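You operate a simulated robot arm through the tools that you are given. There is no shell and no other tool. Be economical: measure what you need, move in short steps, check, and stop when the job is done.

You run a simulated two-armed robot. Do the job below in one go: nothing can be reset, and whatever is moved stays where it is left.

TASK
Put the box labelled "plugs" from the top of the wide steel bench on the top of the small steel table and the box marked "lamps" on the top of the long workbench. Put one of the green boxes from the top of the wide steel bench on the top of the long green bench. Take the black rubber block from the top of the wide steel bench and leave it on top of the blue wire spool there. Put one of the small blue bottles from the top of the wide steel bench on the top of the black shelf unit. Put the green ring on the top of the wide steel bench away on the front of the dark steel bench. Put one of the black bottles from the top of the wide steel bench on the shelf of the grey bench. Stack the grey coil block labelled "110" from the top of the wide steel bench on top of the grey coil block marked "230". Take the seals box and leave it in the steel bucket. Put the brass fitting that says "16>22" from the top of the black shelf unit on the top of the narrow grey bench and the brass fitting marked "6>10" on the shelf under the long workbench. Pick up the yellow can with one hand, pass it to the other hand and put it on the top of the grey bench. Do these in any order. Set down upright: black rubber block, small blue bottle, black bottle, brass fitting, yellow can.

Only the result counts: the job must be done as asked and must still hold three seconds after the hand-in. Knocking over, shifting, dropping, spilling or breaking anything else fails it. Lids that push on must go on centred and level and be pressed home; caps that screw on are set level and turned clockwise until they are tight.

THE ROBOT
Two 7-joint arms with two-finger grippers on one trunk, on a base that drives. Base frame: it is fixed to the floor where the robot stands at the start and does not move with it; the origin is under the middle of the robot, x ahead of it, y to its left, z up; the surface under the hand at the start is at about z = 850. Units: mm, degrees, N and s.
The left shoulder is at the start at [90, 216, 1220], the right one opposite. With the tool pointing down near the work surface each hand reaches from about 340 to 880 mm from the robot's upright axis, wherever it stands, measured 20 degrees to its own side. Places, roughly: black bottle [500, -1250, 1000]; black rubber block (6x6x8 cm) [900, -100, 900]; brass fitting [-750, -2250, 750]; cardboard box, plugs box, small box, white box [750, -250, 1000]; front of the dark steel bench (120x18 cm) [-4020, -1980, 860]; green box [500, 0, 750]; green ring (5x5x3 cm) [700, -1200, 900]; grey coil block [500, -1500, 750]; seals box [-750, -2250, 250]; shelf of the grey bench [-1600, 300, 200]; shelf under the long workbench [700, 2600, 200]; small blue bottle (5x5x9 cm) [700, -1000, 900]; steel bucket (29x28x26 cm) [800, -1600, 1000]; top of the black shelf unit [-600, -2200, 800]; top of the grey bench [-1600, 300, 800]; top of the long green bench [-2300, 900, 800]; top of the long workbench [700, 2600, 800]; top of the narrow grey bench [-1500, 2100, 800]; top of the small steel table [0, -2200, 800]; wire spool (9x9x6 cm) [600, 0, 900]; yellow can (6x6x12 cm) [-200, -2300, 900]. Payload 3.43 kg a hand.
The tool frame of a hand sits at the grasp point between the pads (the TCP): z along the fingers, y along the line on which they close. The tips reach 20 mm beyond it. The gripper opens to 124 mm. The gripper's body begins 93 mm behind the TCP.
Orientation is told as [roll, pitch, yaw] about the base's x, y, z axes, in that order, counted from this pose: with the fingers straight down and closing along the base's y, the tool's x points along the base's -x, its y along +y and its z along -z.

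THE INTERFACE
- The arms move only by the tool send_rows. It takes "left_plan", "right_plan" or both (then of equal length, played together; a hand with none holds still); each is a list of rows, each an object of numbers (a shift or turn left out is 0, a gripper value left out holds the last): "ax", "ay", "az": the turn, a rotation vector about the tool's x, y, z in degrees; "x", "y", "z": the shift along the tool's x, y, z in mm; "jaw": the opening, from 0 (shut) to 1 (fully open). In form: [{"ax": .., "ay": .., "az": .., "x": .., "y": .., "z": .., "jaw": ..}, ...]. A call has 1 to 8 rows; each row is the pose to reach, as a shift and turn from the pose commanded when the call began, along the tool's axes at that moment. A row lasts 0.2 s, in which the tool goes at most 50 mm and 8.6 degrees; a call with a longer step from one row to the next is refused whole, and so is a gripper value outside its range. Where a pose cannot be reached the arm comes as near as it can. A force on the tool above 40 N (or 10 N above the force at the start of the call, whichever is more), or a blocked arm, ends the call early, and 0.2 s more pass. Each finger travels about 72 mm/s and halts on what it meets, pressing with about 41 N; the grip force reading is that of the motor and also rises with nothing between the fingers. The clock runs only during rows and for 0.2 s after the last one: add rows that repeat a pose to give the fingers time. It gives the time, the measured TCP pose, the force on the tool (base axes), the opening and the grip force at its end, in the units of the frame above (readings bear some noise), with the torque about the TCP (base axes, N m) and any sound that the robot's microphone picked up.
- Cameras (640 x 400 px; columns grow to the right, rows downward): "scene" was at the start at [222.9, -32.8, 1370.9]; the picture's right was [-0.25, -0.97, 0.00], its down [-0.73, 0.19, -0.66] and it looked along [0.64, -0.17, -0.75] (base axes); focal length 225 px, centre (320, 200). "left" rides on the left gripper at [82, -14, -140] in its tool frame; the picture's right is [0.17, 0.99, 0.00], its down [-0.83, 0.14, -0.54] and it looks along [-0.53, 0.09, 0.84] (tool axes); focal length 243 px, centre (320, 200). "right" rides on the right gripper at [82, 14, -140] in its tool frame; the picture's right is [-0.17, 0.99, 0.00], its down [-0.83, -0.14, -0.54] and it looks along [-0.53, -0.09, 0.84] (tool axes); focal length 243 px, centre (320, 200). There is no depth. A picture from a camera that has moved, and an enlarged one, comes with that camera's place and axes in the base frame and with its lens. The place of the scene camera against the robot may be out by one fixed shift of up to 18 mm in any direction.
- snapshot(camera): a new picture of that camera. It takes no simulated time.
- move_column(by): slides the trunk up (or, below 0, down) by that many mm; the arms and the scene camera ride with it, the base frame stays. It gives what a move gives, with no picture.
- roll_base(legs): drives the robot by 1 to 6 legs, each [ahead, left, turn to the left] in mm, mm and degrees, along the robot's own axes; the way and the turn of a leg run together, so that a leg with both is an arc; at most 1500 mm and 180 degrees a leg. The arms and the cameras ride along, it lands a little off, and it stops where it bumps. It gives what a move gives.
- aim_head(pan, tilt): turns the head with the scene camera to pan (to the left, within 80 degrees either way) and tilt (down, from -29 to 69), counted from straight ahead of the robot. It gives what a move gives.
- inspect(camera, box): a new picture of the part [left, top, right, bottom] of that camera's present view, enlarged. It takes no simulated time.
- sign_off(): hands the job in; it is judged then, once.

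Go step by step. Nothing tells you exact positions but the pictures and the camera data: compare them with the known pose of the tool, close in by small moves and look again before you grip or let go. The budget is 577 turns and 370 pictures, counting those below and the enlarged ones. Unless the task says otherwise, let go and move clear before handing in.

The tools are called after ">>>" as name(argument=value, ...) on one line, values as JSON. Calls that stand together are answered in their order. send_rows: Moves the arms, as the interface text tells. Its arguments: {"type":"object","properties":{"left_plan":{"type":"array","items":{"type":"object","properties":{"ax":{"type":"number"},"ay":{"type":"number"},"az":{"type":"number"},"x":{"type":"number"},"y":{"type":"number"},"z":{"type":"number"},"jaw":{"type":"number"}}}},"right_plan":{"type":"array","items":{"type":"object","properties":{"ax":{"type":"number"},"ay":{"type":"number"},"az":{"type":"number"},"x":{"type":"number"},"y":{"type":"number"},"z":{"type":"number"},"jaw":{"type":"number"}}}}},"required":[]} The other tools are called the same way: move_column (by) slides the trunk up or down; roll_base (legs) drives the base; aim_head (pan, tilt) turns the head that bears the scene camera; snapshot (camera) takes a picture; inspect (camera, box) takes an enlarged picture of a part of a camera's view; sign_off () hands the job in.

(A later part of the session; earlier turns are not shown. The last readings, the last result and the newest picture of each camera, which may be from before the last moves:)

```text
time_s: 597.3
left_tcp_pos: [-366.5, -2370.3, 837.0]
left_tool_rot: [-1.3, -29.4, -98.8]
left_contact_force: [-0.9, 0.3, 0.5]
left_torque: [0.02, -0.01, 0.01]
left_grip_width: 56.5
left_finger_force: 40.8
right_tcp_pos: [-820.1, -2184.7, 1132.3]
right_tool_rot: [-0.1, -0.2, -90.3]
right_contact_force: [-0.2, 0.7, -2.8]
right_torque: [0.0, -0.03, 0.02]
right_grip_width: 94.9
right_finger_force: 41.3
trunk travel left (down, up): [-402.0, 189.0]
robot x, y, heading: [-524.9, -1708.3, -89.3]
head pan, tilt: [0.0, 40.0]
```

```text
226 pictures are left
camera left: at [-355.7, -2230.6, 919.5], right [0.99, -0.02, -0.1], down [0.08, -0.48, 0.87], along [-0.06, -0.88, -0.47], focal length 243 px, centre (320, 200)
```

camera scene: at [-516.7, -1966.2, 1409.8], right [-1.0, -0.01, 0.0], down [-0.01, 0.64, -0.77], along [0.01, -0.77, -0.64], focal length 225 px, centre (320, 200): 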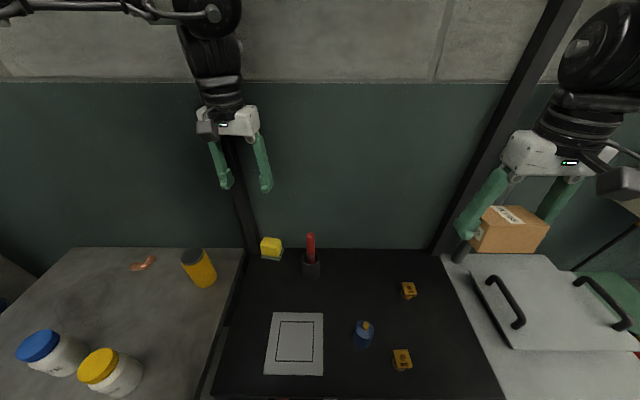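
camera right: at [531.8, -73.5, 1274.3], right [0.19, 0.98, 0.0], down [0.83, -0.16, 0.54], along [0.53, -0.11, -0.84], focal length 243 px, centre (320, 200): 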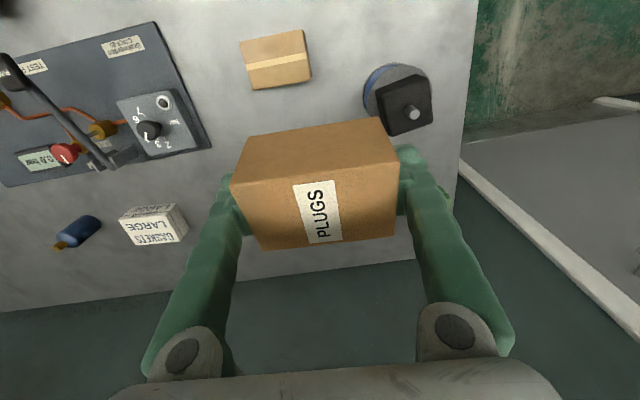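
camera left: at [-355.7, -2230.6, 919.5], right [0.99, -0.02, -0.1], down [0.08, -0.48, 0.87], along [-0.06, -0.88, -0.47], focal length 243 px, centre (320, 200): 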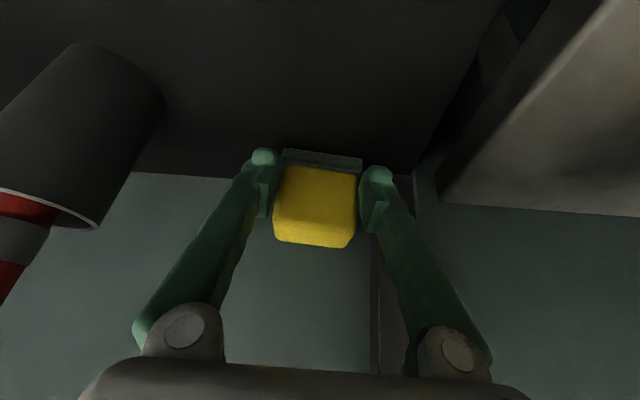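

Firmly gripped. I lift 4 mm, move it to its original place with a +14° turn, and lower.

>>> send_rows(left_plan=[{"x": -2, "z": -3.5}, {"x": 12, "y": -3.4, "z": -11, "ax": -1.7, "az": -3}, {"x": 25, "y": -6.7, "z": -18.5, "ax": -3.4, "az": -6.1}, {"x": 38, "y": -10, "z": -26, "ax": -5.2, "az": -9.1}, {"x": 50.7, "y": -13.4, "z": -33.5, "ax": -6.9, "az": -12.2}, {"x": 52.2, "y": -13.4, "z": -31, "ax": -6.9, "az": -12.2}, {"x": 53.2, "y": -13.4, "z": -29.2, "ax": -6.9, "az": -12.2}])

>>> snapshot(camera="left")

>>> inspect(camera="scene", box=[220, 190, 350, 290])

```text
time_s: 598.9
left_tcp_pos: [-370.4, -2308.6, 838.7]
left_tool_rot: [-1.3, -29.3, -84.8]
left_contact_force: [2.4, 2.9, 9.1]
left_torque: [-0.28, 0.02, 0.04]
left_grip_width: 56.3
left_finger_force: 41.5
right_tcp_pos: [-820.1, -2184.1, 1132.2]
right_tool_rot: [-0.1, -0.2, -90.3]
right_contact_force: [-0.7, 0.1, -1.2]
right_torque: [-0.01, -0.04, 0.02]
right_grip_width: 94.9
right_finger_force: 40.9
trunk travel left (down, up): [-402.0, 189.0]
robot x, y, heading: [-528.9, -1701.9, -89.1]
head pan, tilt: [0.0, 40.0]
```

```text
225 pictures are left
camera left: at [-393.0, -2169.4, 919.4], right [0.97, 0.22, -0.1], down [0.19, -0.45, 0.87], along [0.15, -0.87, -0.47], focal length 243 px, centre (320, 200)
```

left: 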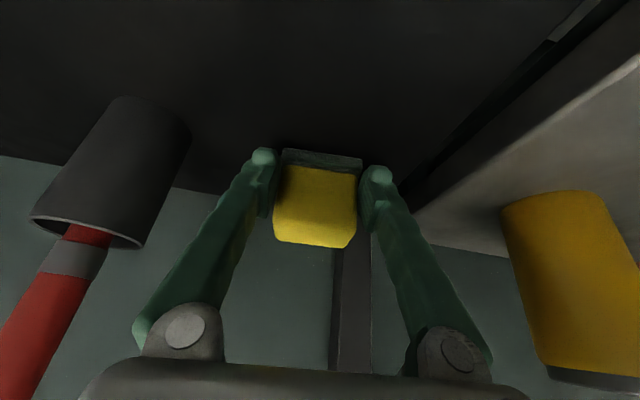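

```text
4.00 times, centred on (285, 240) of scene
camera zoom: at [-517.0, -1933.6, 1410.3], right [-1.0, -0.01, 0.0], down [-0.01, 0.64, -0.77], along [0.01, -0.77, -0.64], focal length 900 px, centre (460, 40)
```

zoom: 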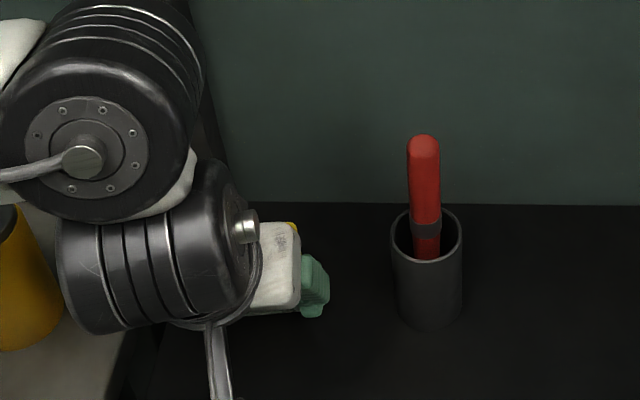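

Set down. I release and rise vertically.

>>> send_rows(left_plan=[{"jaw": 0.48}, {"jaw": 0.52}, {"jaw": 0.52}, {"x": -15, "z": -26}, {"x": -35, "z": -61}, {"x": -55, "z": -96}, {"x": -75, "z": -131}])

>>> snapshot(camera="left")

```text
time_s: 600.5
left_tcp_pos: [-350.1, -2350.5, 983.3]
left_tool_rot: [-1.5, -28.9, -85.4]
left_contact_force: [-0.4, 0.4, -0.1]
left_torque: [0.03, -0.01, 0.02]
left_grip_width: 64.6
left_finger_force: 0.0
left hand out of reach, approached as far as the arm can: row 4, 5, 6, 7
right_tcp_pos: [-821.4, -2184.0, 1132.0]
right_tool_rot: [-0.2, -0.2, -90.3]
right_contact_force: [0.5, 0.7, -2.4]
right_torque: [0.01, -0.03, -0.02]
right_grip_width: 95.2
right_finger_force: 41.1
trunk travel left (down, up): [-402.0, 189.0]
robot x, y, heading: [-529.5, -1705.9, -89.2]
head pan, tilt: [0.0, 40.0]
```

```text
223 pictures are left
camera left: at [-371.3, -2212.0, 1065.6], right [0.97, 0.21, -0.1], down [0.19, -0.45, 0.87], along [0.14, -0.86, -0.48], focal length 243 px, centre (320, 200)
```

left: 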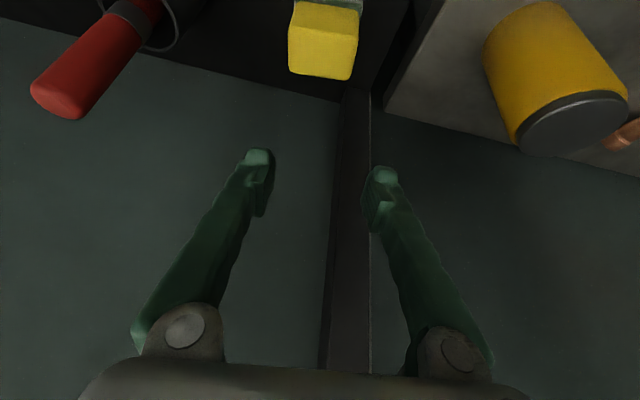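

I back off, level the left hand, and check the sponge's pose from farther away.

>>> roll_base(legs=[[-560, 0, 0]])

>>> send_rows(left_plan=[{"ay": 7, "x": -5, "z": -10}, {"ay": 14, "x": -10, "z": -20}, {"ay": 21, "x": -15, "z": -40}, {"ay": 28, "x": -20, "z": -60}, {"ay": 28, "x": -20, "z": -90}])

>>> aim_head(pan=0, tilt=35)

>>> snapshot(camera="scene")

```text
time_s: 604.3
left_tcp_pos: [-358.5, -1797.7, 981.5]
left_tool_rot: [-1.3, -29.0, -85.5]
left_contact_force: [-0.1, -0.2, -0.8]
left_torque: [-0.04, 0.01, 0.0]
left_grip_width: 64.5
left_finger_force: 0.0
right_tcp_pos: [-828.2, -1629.9, 1131.1]
right_tool_rot: [-0.2, -0.2, -90.5]
right_contact_force: [0.0, 0.1, -1.7]
right_torque: [-0.02, -0.01, 0.01]
right_grip_width: 95.1
right_finger_force: 40.9
trunk travel left (down, up): [-402.0, 189.0]
robot x, y, heading: [-532.9, -1149.0, -89.4]
head pan, tilt: [0.0, 40.0]
```

```text
time_s: 605.5
left_tcp_pos: [-358.2, -1769.1, 1073.2]
left_tool_rot: [-1.2, -0.8, -86.2]
left_contact_force: [-0.2, -0.2, 1.6]
left_torque: [-0.03, -0.01, 0.02]
left_grip_width: 64.6
left_finger_force: 0.0
right_tcp_pos: [-828.7, -1628.5, 1132.7]
right_tool_rot: [-0.3, -0.2, -90.5]
right_contact_force: [-0.3, 0.2, -2.6]
right_torque: [-0.02, -0.03, 0.01]
right_grip_width: 94.9
right_finger_force: 41.6
trunk travel left (down, up): [-402.0, 189.0]
robot x, y, heading: [-536.5, -1151.0, -89.3]
head pan, tilt: [0.0, 40.0]
```

```text
time_s: 606.2
left_tcp_pos: [-358.3, -1768.6, 1071.7]
left_tool_rot: [-1.2, -0.8, -86.1]
left_contact_force: [0.0, 0.5, 0.1]
left_torque: [-0.01, -0.01, 0.02]
left_grip_width: 64.3
left_finger_force: 0.0
right_tcp_pos: [-828.9, -1629.8, 1130.7]
right_tool_rot: [-0.3, -0.2, -90.5]
right_contact_force: [0.0, 0.7, -2.8]
right_torque: [0.0, -0.03, 0.03]
right_grip_width: 94.9
right_finger_force: 41.0
trunk travel left (down, up): [-402.0, 189.0]
robot x, y, heading: [-534.5, -1147.2, -89.7]
head pan, tilt: [0.0, 35.0]
```

```text
222 pictures are left
camera scene: at [-524.5, -1383.5, 1417.6], right [-1.0, -0.01, 0.0], down [-0.01, 0.57, -0.82], along [0.01, -0.82, -0.57], focal length 225 px, centre (320, 200)
```

scene: 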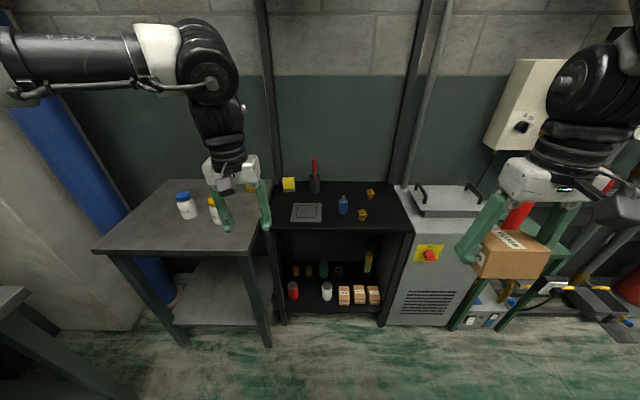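

>>> inspect(camera="scene", box=[270, 150, 400, 230])

```text
4.92 times, centred on (335, 190) of scene
camera zoom: at [-524.5, -1383.5, 1417.6], right [-1.0, -0.01, 0.0], down [-0.01, 0.57, -0.82], along [0.01, -0.82, -0.57], focal length 1108 px, centre (246, 249)
```

zoom: 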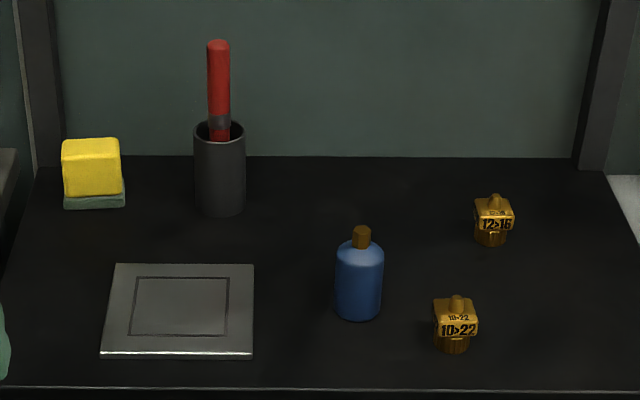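

The sponge is back where it was (within a few mm). Now plugs: I extend/inset the right hand and move in front of the small table.

>>> send_rows(right_plan=[{"x": -20, "y": 30}, {"x": -40, "y": 60}, {"x": -60, "y": 90}, {"x": -80, "y": 120}])

>>> roll_base(legs=[[0, 480, 0], [250, 0, 0]])

>>> aim_head(pan=-10, tilt=50)

>>> snapshot(camera="scene")

>>> snapshot(camera="right")

```text
time_s: 607.2
left_tcp_pos: [-357.8, -1767.8, 1071.0]
left_tool_rot: [-1.2, -0.9, -86.1]
left_contact_force: [0.5, -0.6, 1.0]
left_torque: [-0.01, 0.04, 0.01]
left_grip_width: 64.7
left_finger_force: 0.1
right_tcp_pos: [-768.4, -1673.1, 1125.3]
right_tool_rot: [0.2, -0.3, -90.4]
right_contact_force: [-0.2, 0.6, -2.8]
right_torque: [-0.02, -0.02, 0.01]
right_grip_width: 95.1
right_finger_force: 41.0
right hand out of reach, approached as far as the arm can: row 3, 4
trunk travel left (down, up): [-402.0, 189.0]
robot x, y, heading: [-535.1, -1150.2, -89.4]
head pan, tilt: [0.0, 35.0]
```

```text
time_s: 615.8
left_tcp_pos: [115.0, -2026.1, 1072.1]
left_tool_rot: [-1.3, -1.0, -86.8]
left_contact_force: [0.3, 0.5, -0.9]
left_torque: [-0.02, -0.02, 0.0]
left_grip_width: 64.2
left_finger_force: 0.0
right_tcp_pos: [-294.8, -1925.9, 1125.4]
right_tool_rot: [0.2, -0.4, -91.0]
right_contact_force: [0.0, -0.2, -2.9]
right_torque: [-0.01, -0.01, 0.03]
right_grip_width: 95.0
right_finger_force: 40.7
trunk travel left (down, up): [-402.0, 189.0]
robot x, y, heading: [-59.0, -1402.1, -89.6]
head pan, tilt: [0.0, 35.0]
```

```text
time_s: 616.6
left_tcp_pos: [114.8, -2026.9, 1071.3]
left_tool_rot: [-1.1, -0.8, -86.7]
left_contact_force: [-0.1, 0.4, 0.3]
left_torque: [0.03, 0.01, -0.01]
left_grip_width: 64.5
left_finger_force: 0.0
right_tcp_pos: [-295.2, -1926.3, 1126.5]
right_tool_rot: [0.2, -0.2, -91.0]
right_contact_force: [-0.3, 0.1, -2.4]
right_torque: [0.0, 0.01, 0.0]
right_grip_width: 94.9
right_finger_force: 40.9
trunk travel left (down, up): [-402.0, 189.0]
robot x, y, heading: [-50.8, -1405.8, -89.8]
head pan, tilt: [-10.0, 50.0]
```

```text
220 pictures are left
camera scene: at [-60.6, -1627.6, 1395.8], right [-0.99, 0.17, 0.0], down [0.13, 0.75, -0.64], along [-0.11, -0.63, -0.77], focal length 225 px, centre (320, 200)
```

scene: 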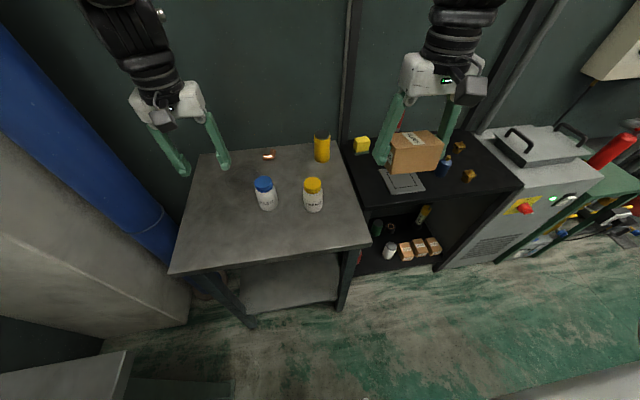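

```text
219 pictures are left
camera right: at [-279.8, -1845.8, 1265.1], right [0.98, -0.18, 0.0], down [-0.16, -0.83, 0.54], along [-0.1, -0.53, -0.84], focal length 243 px, centre (320, 200)
```

right: 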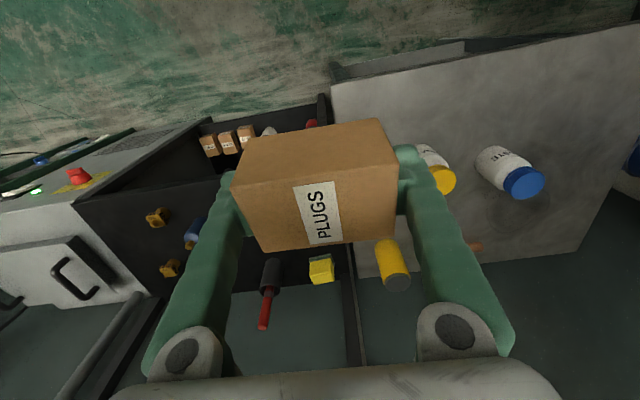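

Table edge is at x≈-270, front y≈-1916; jars begin at y≈-2030. Target for plugs: (-200,-1972). I shift over and lower, tilting back to the grip pitch.

>>> roll_base(legs=[[20, 55, 0]])

>>> send_rows(right_plan=[{"z": 40}, {"z": 80, "ay": -3}, {"z": 120, "ay": -7}, {"x": -10, "y": 15, "z": 150, "ay": -10}, {"x": -20, "y": 35, "z": 180, "ay": -10}, {"x": -27, "y": 45, "z": 200, "ay": -10}])

>>> snapshot(camera="right")

>>> snapshot(camera="scene")

```text
time_s: 618.0
left_tcp_pos: [170.7, -2045.8, 1071.8]
left_tool_rot: [-1.1, -1.0, -86.8]
left_contact_force: [-1.0, 0.7, -0.1]
left_torque: [0.03, -0.01, 0.02]
left_grip_width: 64.5
left_finger_force: 0.1
right_tcp_pos: [-240.4, -1945.8, 1125.9]
right_tool_rot: [0.2, -0.3, -91.0]
right_contact_force: [0.7, 0.3, -1.7]
right_torque: [-0.02, 0.0, -0.03]
right_grip_width: 95.1
right_finger_force: 41.0
trunk travel left (down, up): [-402.0, 189.0]
robot x, y, heading: [0.6, -1423.9, -90.0]
head pan, tilt: [-10.0, 50.0]
```

```text
time_s: 619.4
left_tcp_pos: [169.4, -2046.1, 1071.8]
left_tool_rot: [-1.1, -1.0, -86.7]
left_contact_force: [-0.6, 0.3, 0.5]
left_torque: [-0.01, -0.02, 0.0]
left_grip_width: 64.5
left_finger_force: 0.1
right_tcp_pos: [-207.8, -1970.4, 927.1]
right_tool_rot: [0.5, -10.4, -91.1]
right_contact_force: [0.2, -0.1, -1.8]
right_torque: [0.01, -0.04, 0.02]
right_grip_width: 95.1
right_finger_force: 40.9
right hand out of reach, approached as far as the arm can: row 4, 5, 6
trunk travel left (down, up): [-402.0, 189.0]
robot x, y, heading: [-0.3, -1424.4, -89.9]
head pan, tilt: [-10.0, 50.0]
```

```text
218 pictures are left
camera right: at [-192.3, -1865.8, 1049.0], right [0.98, -0.18, 0.04], down [-0.16, -0.72, 0.68], along [-0.1, -0.67, -0.73], focal length 243 px, centre (320, 200)
```

right: 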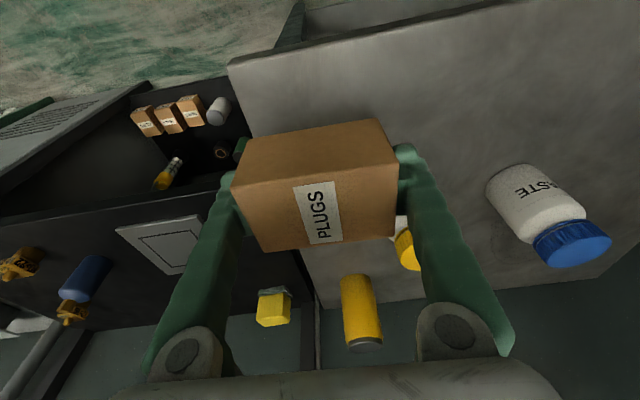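

```text
217 pictures are left
camera scene: at [-6.6, -1646.5, 1395.9], right [-0.99, 0.17, 0.0], down [0.13, 0.75, -0.64], along [-0.11, -0.63, -0.77], focal length 225 px, centre (320, 200)
```

scene: 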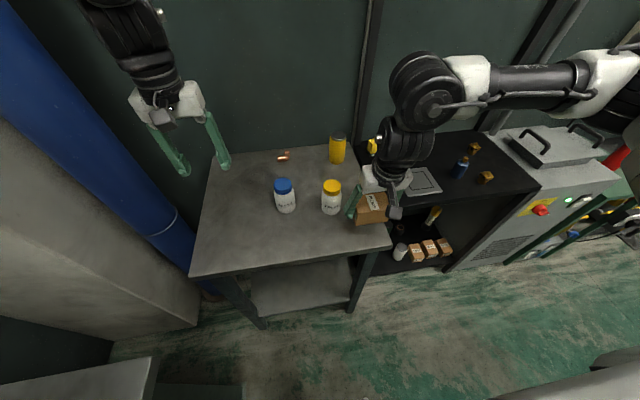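

Position is fine (box x -256..-160, clear of the jar). I lower to contact.

>>> send_rows(right_plan=[{"x": 6, "z": 35}, {"x": 12, "z": 68}, {"x": 14, "z": 82}, {"x": 14.6, "z": 85}, {"x": 15, "z": 88}])

>>> send_rows(right_plan=[{"x": 0.4, "z": 2}, {"x": 0.7, "z": 4}, {"x": 1.1, "z": 6}, {"x": 1.4, "z": 8}, {"x": 1.8, "z": 10}, {"x": 2.1, "z": 12}])

```text
time_s: 620.6
left_tcp_pos: [171.0, -2046.7, 1071.4]
left_tool_rot: [-1.2, -0.9, -86.7]
left_contact_force: [0.4, 0.0, 0.2]
left_torque: [0.03, 0.0, 0.0]
left_grip_width: 64.5
left_finger_force: 0.1
right_tcp_pos: [-207.9, -1971.5, 850.7]
right_tool_rot: [0.4, -10.4, -91.1]
right_contact_force: [0.1, -1.2, 0.6]
right_torque: [0.08, 0.19, -0.02]
right_grip_width: 95.3
right_finger_force: 41.3
right hand out of reach, approached as far as the arm can: row 2, 3, 4, 5
trunk travel left (down, up): [-402.0, 189.0]
robot x, y, heading: [-0.1, -1425.8, -90.0]
head pan, tilt: [-10.0, 50.0]
```

```text
time_s: 621.5
left_tcp_pos: [170.7, -2045.3, 1073.3]
left_tool_rot: [-1.2, -1.0, -86.6]
left_contact_force: [0.2, -0.2, 1.0]
left_torque: [-0.01, -0.01, -0.03]
left_grip_width: 64.5
left_finger_force: 0.1
right_tcp_pos: [-206.6, -1973.9, 848.8]
right_tool_rot: [0.4, -10.8, -91.0]
right_contact_force: [-0.9, 7.3, 17.9]
right_torque: [0.37, 0.63, -0.2]
right_grip_width: 95.0
right_finger_force: 40.9
trunk travel left (down, up): [-402.0, 189.0]
robot x, y, heading: [0.6, -1424.7, -89.7]
head pan, tilt: [-10.0, 50.0]
stopped in row 4 (right hand): the force on the tool passed its limit at 43 N (the readings are from after the stop); the commanded pose is now the measured one
```

Contact at a slightly higher level; I check visually that the box sits flat.

>>> inspect(camera="scene", box=[310, 160, 430, 250])

```text
4.44 times, centred on (370, 205) of scene
camera zoom: at [-4.7, -1645.0, 1396.0], right [-0.99, 0.17, 0.0], down [0.13, 0.75, -0.64], along [-0.11, -0.63, -0.77], focal length 1000 px, centre (98, 178)
```

zoom: 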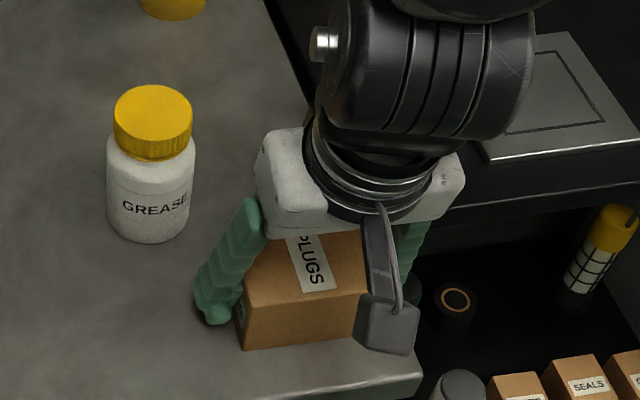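

It rests near flat on the table. I release and rise.

>>> send_rows(right_plan=[{"z": 0, "jaw": 0.8}, {"z": 0, "jaw": 0.95}, {"z": 0, "jaw": 1}, {"x": -5, "z": -28}, {"x": -12, "z": -70}, {"x": -20, "z": -110}, {"x": -27, "z": -150}])

>>> snapshot(camera="right")

```text
time_s: 623.1
left_tcp_pos: [171.1, -2045.8, 1071.7]
left_tool_rot: [-1.2, -0.9, -86.6]
left_contact_force: [-0.3, 0.1, 0.6]
left_torque: [-0.03, 0.0, 0.02]
left_grip_width: 64.6
left_finger_force: 0.0
right_tcp_pos: [-212.6, -1974.5, 1003.7]
right_tool_rot: [0.5, -10.6, -90.9]
right_contact_force: [0.3, -0.3, 0.7]
right_torque: [-0.07, 0.03, -0.02]
right_grip_width: 124.2
right_finger_force: 0.2
right hand out of reach, approached as far as the arm can: row 7
trunk travel left (down, up): [-402.0, 189.0]
robot x, y, heading: [0.3, -1426.2, -89.8]
head pan, tilt: [-10.0, 50.0]
```

```text
215 pictures are left
camera right: at [-197.5, -1869.6, 1125.7], right [0.98, -0.18, 0.04], down [-0.16, -0.72, 0.68], along [-0.09, -0.68, -0.73], focal length 243 px, centre (320, 200)
```

right: 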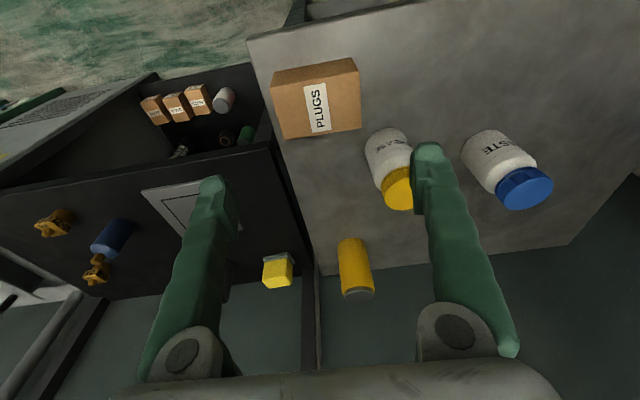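

Plugs are on the small table. Next the yellow can: the left hand will grip it from the side (pointing right, 45° down), so the right hand can take it over. I turn the left hand first.

>>> send_rows(left_plan=[{"az": 8.4, "z": -5}, {"az": 16.8, "z": -10}, {"az": 25.2, "z": -15}, {"az": 33.6, "z": -20}, {"az": 42, "z": -25}, {"az": 50.4, "z": -30}, {"az": 58.8, "z": -30}, {"az": 67, "z": -30}], right_plan=[{"x": 15, "z": -10, "ay": 2}, {"x": 30, "z": -20, "ay": 4}, {"x": 45, "z": -30, "ay": 6}, {"x": 60, "z": -40, "ay": 8}, {"x": 70, "z": -50, "ay": 10}, {"x": 70, "z": -60, "ay": 10}, {"x": 70, "z": -70, "ay": 10}, {"x": 70, "z": -80, "ay": 10}])

>>> snapshot(camera="scene")

```text
time_s: 625.0
left_tcp_pos: [172.8, -2044.9, 1101.1]
left_tool_rot: [0.4, -1.5, -153.8]
left_contact_force: [0.3, -1.0, -0.5]
left_torque: [-0.02, 0.0, 0.01]
left_grip_width: 64.4
left_finger_force: 0.1
right_tcp_pos: [-208.1, -1928.5, 1056.7]
right_tool_rot: [0.9, -0.3, -90.3]
right_contact_force: [0.4, -0.2, -0.1]
right_torque: [-0.04, 0.0, 0.01]
right_grip_width: 124.3
right_finger_force: 0.1
right hand out of reach, approached as far as the arm can: row 1, 2, 3, 4, 5, 6, 7, 8
trunk travel left (down, up): [-402.0, 189.0]
robot x, y, heading: [0.8, -1428.4, -89.9]
head pan, tilt: [-10.0, 50.0]
```

```text
214 pictures are left
camera scene: at [-4.5, -1646.6, 1395.9], right [-0.99, 0.17, 0.0], down [0.13, 0.75, -0.64], along [-0.11, -0.63, -0.77], focal length 225 px, centre (320, 200)
```

scene: 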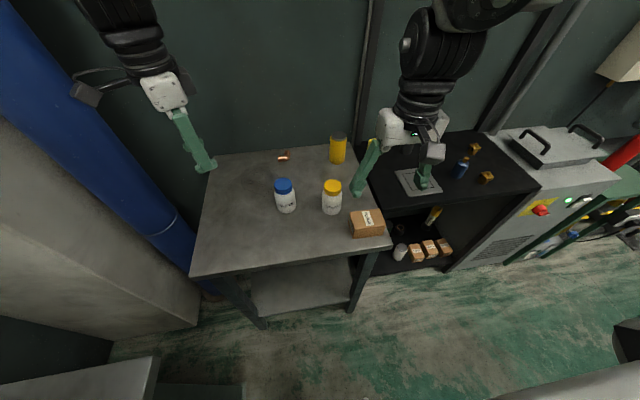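

Rotation works. I move the base in front of the gap between table and shelf, then finish the rotation and tilt.

>>> roll_base(legs=[[0, -325, 0], [150, 0, 0]])

>>> send_rows(left_plan=[{"az": 8}, {"az": 16}, {"az": 24}])

>>> send_rows(left_plan=[{"ay": -8}, {"ay": -16}, {"ay": -24}, {"ay": -32}, {"ay": -40}, {"ay": -45}])

>>> snapshot(camera="left")

>>> snapshot(camera="scene")

```text
time_s: 631.1
left_tcp_pos: [-164.8, -2195.6, 1103.0]
left_tool_rot: [0.5, -1.5, -153.7]
left_contact_force: [0.9, 0.0, 0.7]
left_torque: [0.03, -0.03, 0.03]
left_grip_width: 64.6
left_finger_force: 0.1
right_tcp_pos: [-543.2, -2078.9, 1057.7]
right_tool_rot: [0.9, -0.4, -90.4]
right_contact_force: [-0.7, -0.4, 0.6]
right_torque: [0.04, 0.0, -0.01]
right_grip_width: 124.0
right_finger_force: 0.0
trunk travel left (down, up): [-402.0, 189.0]
robot x, y, heading: [-335.3, -1574.6, -89.8]
head pan, tilt: [-10.0, 50.0]
```

```text
time_s: 631.9
left_tcp_pos: [-163.9, -2195.4, 1102.1]
left_tool_rot: [1.0, -1.2, -177.8]
left_contact_force: [-0.5, 0.5, 0.1]
left_torque: [-0.01, -0.03, -0.05]
left_grip_width: 64.4
left_finger_force: 0.0
right_tcp_pos: [-542.5, -2079.3, 1057.2]
right_tool_rot: [0.9, -0.5, -90.4]
right_contact_force: [-0.3, 0.1, -0.7]
right_torque: [-0.01, 0.01, 0.02]
right_grip_width: 124.1
right_finger_force: 0.0
trunk travel left (down, up): [-402.0, 189.0]
robot x, y, heading: [-335.2, -1579.1, -89.8]
head pan, tilt: [-10.0, 50.0]
```

```text
time_s: 633.3
left_tcp_pos: [-163.7, -2194.9, 1101.3]
left_tool_rot: [1.4, -46.2, -178.7]
left_contact_force: [-1.1, -0.1, 0.5]
left_torque: [0.0, 0.02, 0.01]
left_grip_width: 64.4
left_finger_force: 0.1
right_tcp_pos: [-542.6, -2078.3, 1057.7]
right_tool_rot: [0.8, -0.4, -90.4]
right_contact_force: [0.4, -0.2, 0.3]
right_torque: [0.01, 0.03, 0.02]
right_grip_width: 124.0
right_finger_force: 0.0
trunk travel left (down, up): [-402.0, 189.0]
robot x, y, heading: [-339.3, -1573.9, -89.7]
head pan, tilt: [-10.0, 50.0]
```

```text
213 pictures are left
camera left: at [-6.5, -2175.0, 1137.4], right [0.15, -0.98, -0.1], down [-0.18, -0.13, 0.98], along [-0.97, -0.13, -0.2], focal length 243 px, centre (320, 200)
```

left: 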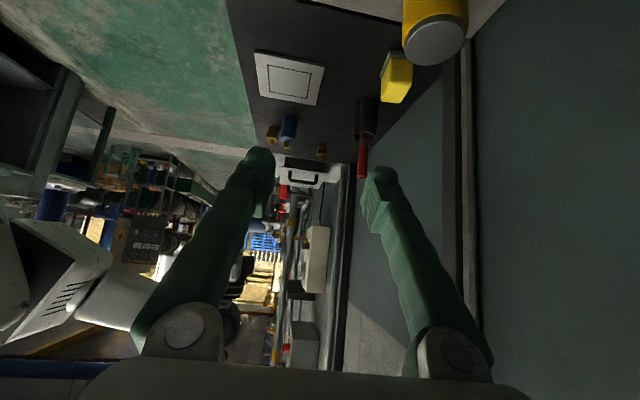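

```text
212 pictures are left
camera scene: at [-339.2, -1797.4, 1395.9], right [-0.99, 0.17, 0.0], down [0.13, 0.75, -0.64], along [-0.11, -0.63, -0.77], focal length 225 px, centre (320, 200)
```

scene: 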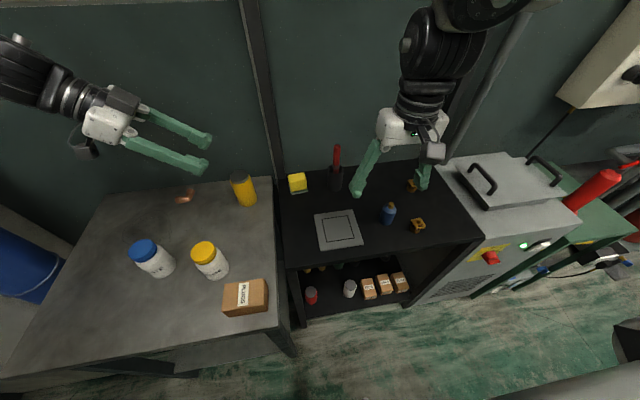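

The sideways pose is comfortable. I open the jaw, move the left hand toward the can and look.

>>> send_rows(left_plan=[{"x": 20, "y": 20, "z": 15, "jaw": 0.8}, {"x": 40, "y": 40, "z": 30}, {"x": 60, "y": 60, "z": 45}, {"x": 80, "y": 80, "z": 60}])

>>> snapshot(camera="left")

>>> inspect(camera="scene", box=[150, 100, 310, 220])

```text
time_s: 634.3
left_tcp_pos: [-148.3, -2276.7, 1003.7]
left_tool_rot: [1.3, -46.1, -178.5]
left_contact_force: [-0.6, -0.1, 0.3]
left_torque: [-0.03, -0.01, -0.03]
left_grip_width: 99.1
left_finger_force: 0.0
right_tcp_pos: [-544.3, -2080.5, 1056.9]
right_tool_rot: [0.9, -0.3, -90.4]
right_contact_force: [-0.4, -0.6, -0.8]
right_torque: [0.01, -0.01, 0.02]
right_grip_width: 124.0
right_finger_force: 0.1
trunk travel left (down, up): [-402.0, 189.0]
robot x, y, heading: [-332.8, -1575.6, -89.8]
head pan, tilt: [-10.0, 50.0]
```

```text
211 pictures are left
camera left: at [9.0, -2257.9, 1040.6], right [0.16, -0.98, -0.1], down [-0.18, -0.13, 0.97], along [-0.97, -0.13, -0.2], focal length 243 px, centre (320, 200)
```

left: 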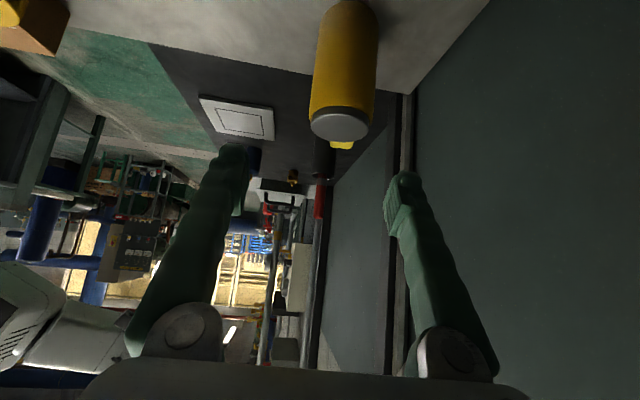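

```text
3.33 times, centred on (230, 160) of scene
camera zoom: at [-339.9, -1798.7, 1395.7], right [-0.99, 0.17, 0.0], down [0.13, 0.76, -0.64], along [-0.11, -0.63, -0.77], focal length 750 px, centre (620, 333)
```

zoom: 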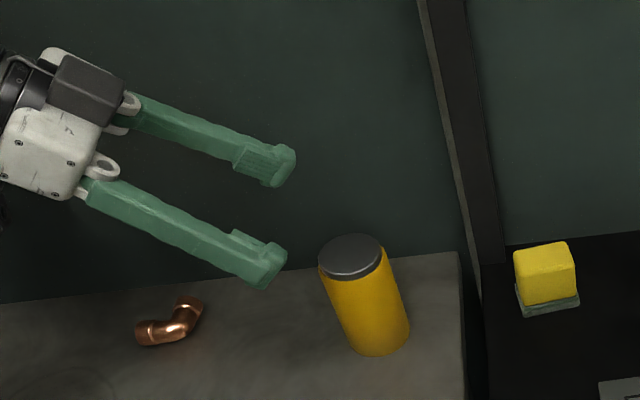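

Can at ≈(-182,-2293), lid ≈935. I advance so the fingers straddle its upper part.

>>> send_rows(left_plan=[{"x": 15, "y": 15, "z": 25}, {"x": 30, "y": 15, "z": 55}, {"x": 44, "y": 15, "z": 89}])

>>> snapshot(camera="left")

>>> inspect(camera="scene", box=[150, 100, 310, 220])

```text
time_s: 635.1
left_tcp_pos: [-182.5, -2294.2, 910.5]
left_tool_rot: [1.4, -46.2, -178.7]
left_contact_force: [0.0, -0.3, 1.0]
left_torque: [-0.02, -0.06, -0.05]
left_grip_width: 99.1
left_finger_force: 0.0
right_tcp_pos: [-543.2, -2079.1, 1056.1]
right_tool_rot: [0.8, -0.3, -90.3]
right_contact_force: [-0.3, -0.4, 0.6]
right_torque: [0.0, -0.01, 0.02]
right_grip_width: 124.0
right_finger_force: 0.0
trunk travel left (down, up): [-402.0, 189.0]
robot x, y, heading: [-332.7, -1575.5, -89.7]
head pan, tilt: [-10.0, 50.0]
```

```text
209 pictures are left
camera left: at [-24.8, -2273.6, 946.9], right [0.15, -0.98, -0.1], down [-0.18, -0.13, 0.97], along [-0.97, -0.13, -0.2], focal length 243 px, centre (320, 200)
```

left: 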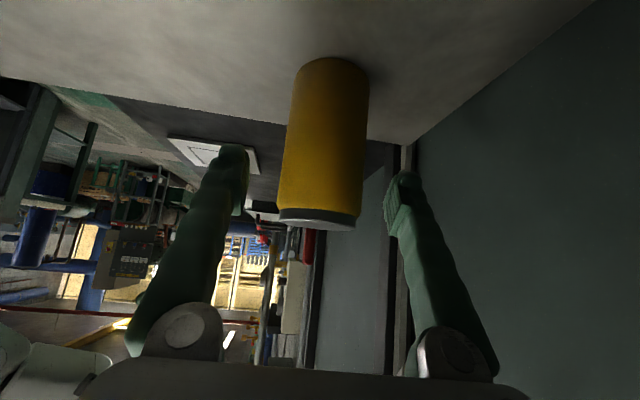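

```text
3.33 times, centred on (230, 160) of scene
camera zoom: at [-340.1, -1797.8, 1395.8], right [-0.99, 0.17, 0.0], down [0.13, 0.76, -0.64], along [-0.11, -0.63, -0.77], focal length 750 px, centre (620, 333)
```

zoom: 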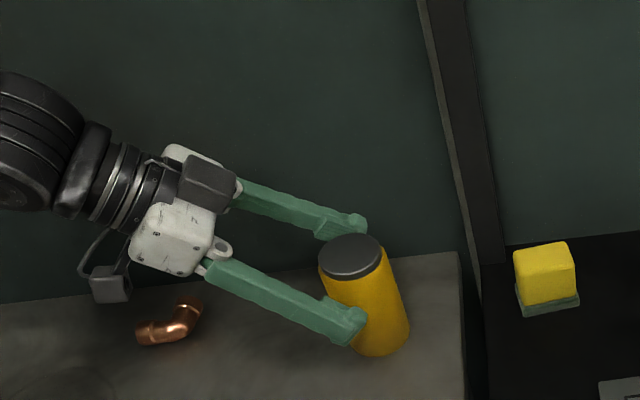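

Good placement; I lower 10 mm more and close.

>>> send_rows(left_plan=[{"x": 7, "z": 7}, {"x": 7, "z": 7, "jaw": 0.6}, {"x": 7, "z": 7, "jaw": 0.45}, {"x": 7, "z": 7, "jaw": 0.3}, {"x": 7, "z": 7, "jaw": 0.3}])

>>> send_rows(left_plan=[{"x": -7, "z": -7}, {"x": -22, "z": -21}, {"x": -43, "z": -42}, {"x": -65, "z": -62}])

>>> inspect(camera="scene", box=[150, 100, 310, 220])

```text
time_s: 636.3
left_tcp_pos: [-181.2, -2294.6, 899.8]
left_tool_rot: [1.3, -46.1, -178.8]
left_contact_force: [-0.2, -0.4, -0.3]
left_torque: [0.0, 0.04, 0.05]
left_grip_width: 58.3
left_finger_force: 40.9
right_tcp_pos: [-543.6, -2079.7, 1057.0]
right_tool_rot: [1.0, -0.3, -90.5]
right_contact_force: [0.1, 0.2, -0.3]
right_torque: [0.03, -0.02, 0.0]
right_grip_width: 124.0
right_finger_force: 0.1
trunk travel left (down, up): [-402.0, 189.0]
robot x, y, heading: [-335.9, -1576.7, -89.9]
head pan, tilt: [-10.0, 50.0]
```

```text
time_s: 637.3
left_tcp_pos: [-183.7, -2295.1, 987.7]
left_tool_rot: [1.4, -46.1, -178.6]
left_contact_force: [-0.6, -0.4, -2.1]
left_torque: [0.0, -0.03, 0.02]
left_grip_width: 58.2
left_finger_force: 41.1
right_tcp_pos: [-544.1, -2079.5, 1057.3]
right_tool_rot: [0.8, -0.4, -90.4]
right_contact_force: [-0.8, 0.2, -0.5]
right_torque: [-0.01, -0.03, 0.03]
right_grip_width: 124.0
right_finger_force: 0.0
trunk travel left (down, up): [-402.0, 189.0]
robot x, y, heading: [-337.0, -1571.1, -89.7]
head pan, tilt: [-10.0, 50.0]
```

```text
3.33 times, centred on (230, 160) of scene
camera zoom: at [-340.2, -1797.3, 1395.9], right [-0.99, 0.17, 0.0], down [0.13, 0.75, -0.64], along [-0.11, -0.63, -0.77], focal length 750 px, centre (620, 333)
```

zoom: 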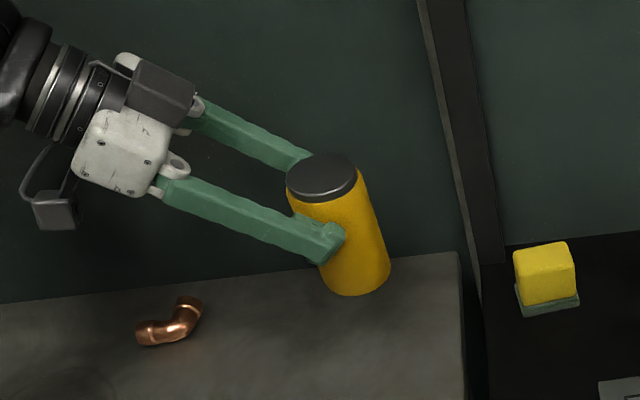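

Can lifted. I raise it, back the base into free space, and turn the right hand to point left.

>>> send_rows(left_plan=[{"x": -30, "z": -28}, {"x": -60, "z": -56}, {"x": -70, "z": -66, "y": -35}, {"x": -70, "z": -66, "y": -70}, {"x": -70, "z": -66, "y": -110}])

>>> roll_base(legs=[[-450, 0, 0]])

>>> send_rows(right_plan=[{"az": -8.4}, {"az": -16.8}, {"az": -25.2}, {"az": -33.6}, {"az": -42}, {"az": -50.4}, {"az": -58.8}, {"az": -67}])

>>> send_rows(right_plan=[{"az": -8}, {"az": -16}, {"az": -23}])

>>> send_rows(right_plan=[{"ay": -8}, {"ay": -16}, {"ay": -24}, {"ay": -32}, {"ay": -40}, {"ay": -45}])

```text
time_s: 638.5
left_tcp_pos: [-187.7, -2178.4, 1083.0]
left_tool_rot: [1.4, -46.2, -178.7]
left_contact_force: [0.8, -0.9, -2.4]
left_torque: [0.01, -0.07, 0.03]
left_grip_width: 58.0
left_finger_force: 41.0
right_tcp_pos: [-543.0, -2078.5, 1056.5]
right_tool_rot: [0.9, -0.4, -90.4]
right_contact_force: [0.2, 0.0, -0.2]
right_torque: [-0.01, 0.02, 0.0]
right_grip_width: 123.8
right_finger_force: 0.1
trunk travel left (down, up): [-402.0, 189.0]
robot x, y, heading: [-335.8, -1574.4, -89.8]
head pan, tilt: [-10.0, 50.0]
```

```text
time_s: 641.8
left_tcp_pos: [-189.3, -1728.9, 1082.2]
left_tool_rot: [1.4, -46.0, -178.8]
left_contact_force: [0.0, 0.8, -3.2]
left_torque: [0.01, -0.05, -0.02]
left_grip_width: 58.2
left_finger_force: 41.1
right_tcp_pos: [-545.2, -1628.9, 1056.6]
right_tool_rot: [0.9, -0.3, -90.4]
right_contact_force: [-0.5, -0.6, -0.6]
right_torque: [0.03, -0.02, 0.02]
right_grip_width: 124.1
right_finger_force: 0.0
trunk travel left (down, up): [-402.0, 189.0]
robot x, y, heading: [-340.5, -1127.0, -89.9]
head pan, tilt: [-10.0, 50.0]
```

```text
time_s: 643.6
left_tcp_pos: [-188.9, -1728.8, 1083.0]
left_tool_rot: [1.4, -46.1, -178.7]
left_contact_force: [0.6, -0.4, -2.3]
left_torque: [0.01, -0.04, 0.0]
left_grip_width: 58.0
left_finger_force: 41.0
right_tcp_pos: [-545.5, -1628.7, 1055.9]
right_tool_rot: [0.0, -1.1, -23.3]
right_contact_force: [-0.5, 0.6, 0.1]
right_torque: [-0.01, 0.0, -0.02]
right_grip_width: 123.7
right_finger_force: 0.0
trunk travel left (down, up): [-402.0, 189.0]
robot x, y, heading: [-334.8, -1120.7, -90.0]
head pan, tilt: [-10.0, 50.0]
```

```text
time_s: 644.4
left_tcp_pos: [-188.9, -1729.3, 1082.3]
left_tool_rot: [1.3, -46.0, -178.7]
left_contact_force: [-0.3, 0.5, -2.8]
left_torque: [0.01, -0.02, -0.01]
left_grip_width: 58.3
left_finger_force: 40.9
right_tcp_pos: [-544.6, -1628.7, 1057.1]
right_tool_rot: [-0.5, -1.0, -0.3]
right_contact_force: [-0.3, 0.3, -0.1]
right_torque: [0.02, -0.03, 0.0]
right_grip_width: 123.9
right_finger_force: 0.1
trunk travel left (down, up): [-402.0, 189.0]
robot x, y, heading: [-336.5, -1124.7, -89.9]
head pan, tilt: [-10.0, 50.0]
```

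```text
time_s: 645.8
left_tcp_pos: [-189.3, -1728.9, 1083.0]
left_tool_rot: [1.4, -46.1, -178.7]
left_contact_force: [-0.3, -0.1, -2.5]
left_torque: [-0.02, -0.04, 0.0]
left_grip_width: 58.2
left_finger_force: 41.1
right_tcp_pos: [-543.9, -1628.9, 1055.9]
right_tool_rot: [-0.5, -46.0, 0.0]
right_contact_force: [-0.8, 0.8, 0.3]
right_torque: [0.0, -0.04, 0.02]
right_grip_width: 124.0
right_finger_force: 0.0
trunk travel left (down, up): [-402.0, 189.0]
robot x, y, heading: [-338.3, -1124.4, -89.9]
head pan, tilt: [-10.0, 50.0]
```

Both hands are posed. I flatten the right hand a bit more and bring it to a pre-grasp beside the can's lower half.

>>> send_rows(right_plan=[{"ay": -8}, {"ay": -15}])

>>> send_rows(right_plan=[{"x": -14, "y": -17, "z": 35}, {"x": -28, "y": -34, "z": 70}, {"x": -42, "y": -50, "z": 106}, {"x": -56, "y": -67, "z": 142}, {"x": -70, "y": -84, "z": 178}, {"x": -83, "y": -100, "z": 205}])

>>> snapshot(camera="scene")

>>> snapshot(camera="right")

```text
time_s: 646.4
left_tcp_pos: [-189.9, -1729.7, 1083.8]
left_tool_rot: [1.4, -46.1, -178.7]
left_contact_force: [0.5, -0.2, -2.7]
left_torque: [0.0, -0.01, -0.01]
left_grip_width: 58.1
left_finger_force: 40.9
right_tcp_pos: [-544.5, -1629.1, 1054.9]
right_tool_rot: [-0.8, -60.8, 0.2]
right_contact_force: [-0.3, 0.2, 0.2]
right_torque: [-0.03, 0.02, 0.0]
right_grip_width: 124.2
right_finger_force: 0.0
trunk travel left (down, up): [-402.0, 189.0]
robot x, y, heading: [-334.3, -1125.1, -90.2]
head pan, tilt: [-10.0, 50.0]
```

```text
time_s: 647.8
left_tcp_pos: [-189.1, -1729.4, 1082.4]
left_tool_rot: [1.3, -46.1, -178.6]
left_contact_force: [-0.2, -0.6, -3.1]
left_torque: [0.03, -0.04, -0.01]
left_grip_width: 58.1
left_finger_force: 41.2
right_tcp_pos: [-328.7, -1731.7, 1028.3]
right_tool_rot: [-0.4, -60.9, 0.1]
right_contact_force: [0.3, -0.9, -0.9]
right_torque: [-0.01, -0.02, 0.0]
right_grip_width: 123.4
right_finger_force: 0.2
trunk travel left (down, up): [-402.0, 189.0]
robot x, y, heading: [-334.2, -1123.3, -90.2]
head pan, tilt: [-10.0, 50.0]
```

```text
206 pictures are left
camera scene: at [-341.4, -1347.2, 1395.7], right [-0.99, 0.17, 0.0], down [0.13, 0.76, -0.64], along [-0.11, -0.63, -0.77], focal length 225 px, centre (320, 200)
```

scene: 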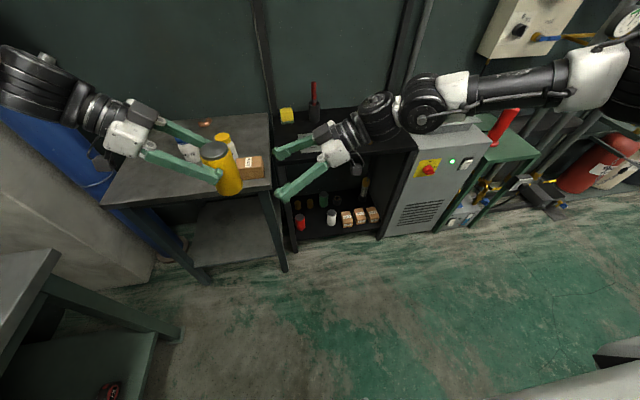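

```text
205 pictures are left
camera right: at [-490.2, -1718.0, 1025.3], right [0.09, 0.99, 0.14], down [-0.07, -0.13, 0.99], along [0.99, -0.1, 0.06], focal length 243 px, centre (320, 200)
```

right: 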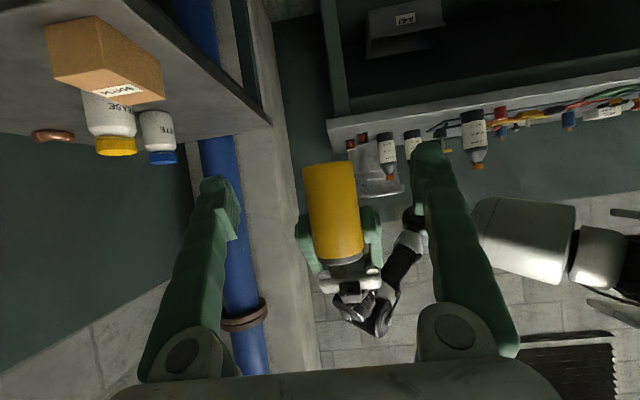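

Well aligned. I insert the right fingers around the can's lower half and close.

>>> send_rows(right_plan=[{"x": -20, "y": 1, "z": 36}, {"x": -40, "y": 1, "z": 72}, {"x": -65, "y": 1, "z": 117}])

>>> inspect(camera="scene", box=[130, 90, 350, 230])

>>> snapshot(camera="right")

```text
refused: row 3 steps farther than a row can; nothing moved
```

```text
2.86 times, centred on (240, 160) of scene
camera zoom: at [-341.4, -1347.2, 1395.7], right [-0.99, 0.17, 0.0], down [0.13, 0.76, -0.64], along [-0.11, -0.63, -0.77], focal length 643 px, centre (549, 314)
```

zoom: 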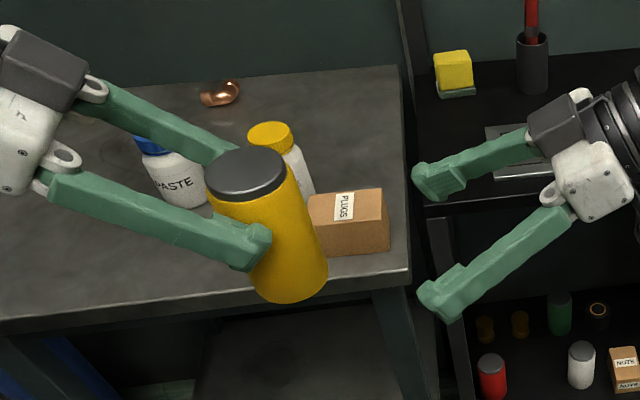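

```text
203 pictures are left
camera right: at [-490.2, -1718.0, 1025.3], right [0.09, 0.99, 0.14], down [-0.07, -0.13, 0.99], along [0.99, -0.1, 0.06], focal length 243 px, centre (320, 200)
```

right: 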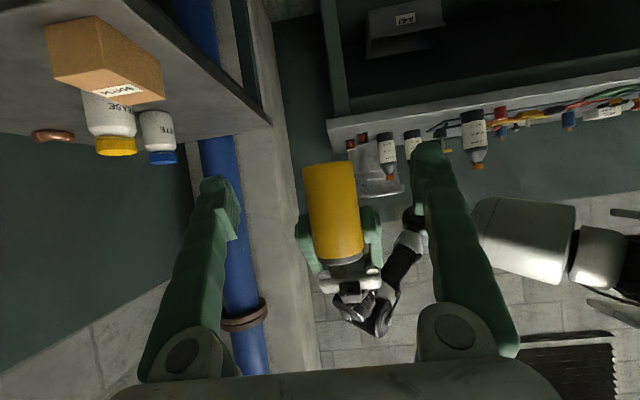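

Step too long by a hair; resend in four rows.

>>> send_rows(right_plan=[{"x": -17, "y": 1, "z": 30}, {"x": -34, "y": 1, "z": 60}, {"x": -50, "y": 1, "z": 90}, {"x": -65, "y": 1, "z": 117}])

>>> inspect(camera="scene", box=[130, 90, 350, 230])

```text
time_s: 648.8
left_tcp_pos: [-190.0, -1730.1, 1082.1]
left_tool_rot: [1.4, -46.1, -178.7]
left_contact_force: [0.8, -0.9, -3.8]
left_torque: [0.0, -0.05, 0.0]
left_grip_width: 58.0
left_finger_force: 40.7
right_tcp_pos: [-281.0, -1688.7, 1038.2]
right_tool_rot: [-0.6, -60.9, 0.1]
right_contact_force: [-1.1, -0.9, -0.5]
right_torque: [0.0, -0.04, 0.01]
right_grip_width: 124.0
right_finger_force: 0.1
right hand out of reach, approached as far as the arm can: row 1, 2, 3, 4
trunk travel left (down, up): [-402.0, 189.0]
robot x, y, heading: [-338.3, -1121.8, -89.8]
head pan, tilt: [-10.0, 50.0]
```

```text
2.86 times, centred on (240, 160) of scene
camera zoom: at [-341.4, -1347.1, 1395.7], right [-0.99, 0.17, 0.0], down [0.13, 0.76, -0.64], along [-0.11, -0.63, -0.77], focal length 643 px, centre (549, 314)
```

zoom: 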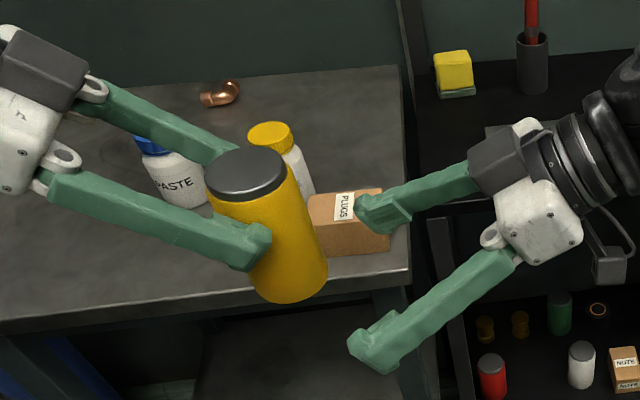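

The can is too far left for the right hand. I move the can toward the middle while retracting the right hand.

>>> send_rows(right_plan=[{"x": 20, "z": -35}, {"x": 40, "z": -70}, {"x": 60, "z": -105}, {"x": 80, "z": -140}, {"x": 97, "z": -174}], left_plan=[{"x": 0, "z": 0}, {"x": -25, "y": -12, "z": 26}, {"x": -50, "y": -24, "z": 52}, {"x": -75, "y": -36, "z": 78}, {"x": -100, "y": -50, "z": 104}])

>>> snapshot(camera="right")

```text
time_s: 650.0
left_tcp_pos: [-337.6, -1684.2, 1083.2]
left_tool_rot: [1.4, -45.9, -178.7]
left_contact_force: [-0.5, -0.7, -3.1]
left_torque: [-0.01, -0.08, -0.01]
left_grip_width: 58.3
left_finger_force: 40.6
right_tcp_pos: [-484.3, -1689.5, 1033.5]
right_tool_rot: [-0.8, -61.0, 0.2]
right_contact_force: [-1.1, -0.3, 0.2]
right_torque: [0.02, -0.04, -0.02]
right_grip_width: 124.0
right_finger_force: 0.0
trunk travel left (down, up): [-402.0, 189.0]
robot x, y, heading: [-334.6, -1120.2, -89.6]
head pan, tilt: [-10.0, 50.0]
```

```text
201 pictures are left
camera right: at [-645.9, -1677.2, 1030.3], right [0.09, 0.99, 0.14], down [-0.07, -0.13, 0.99], along [0.99, -0.1, 0.06], focal length 243 px, centre (320, 200)
```

right: 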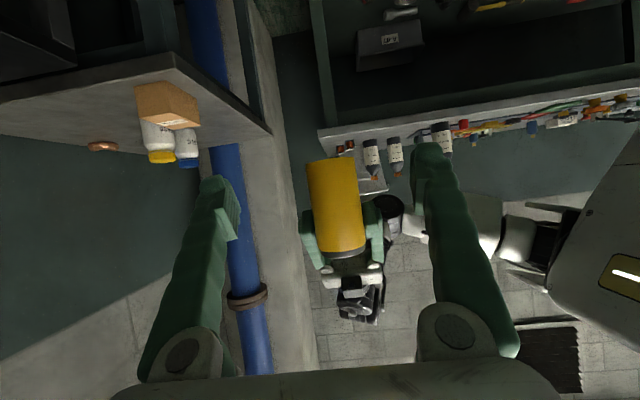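

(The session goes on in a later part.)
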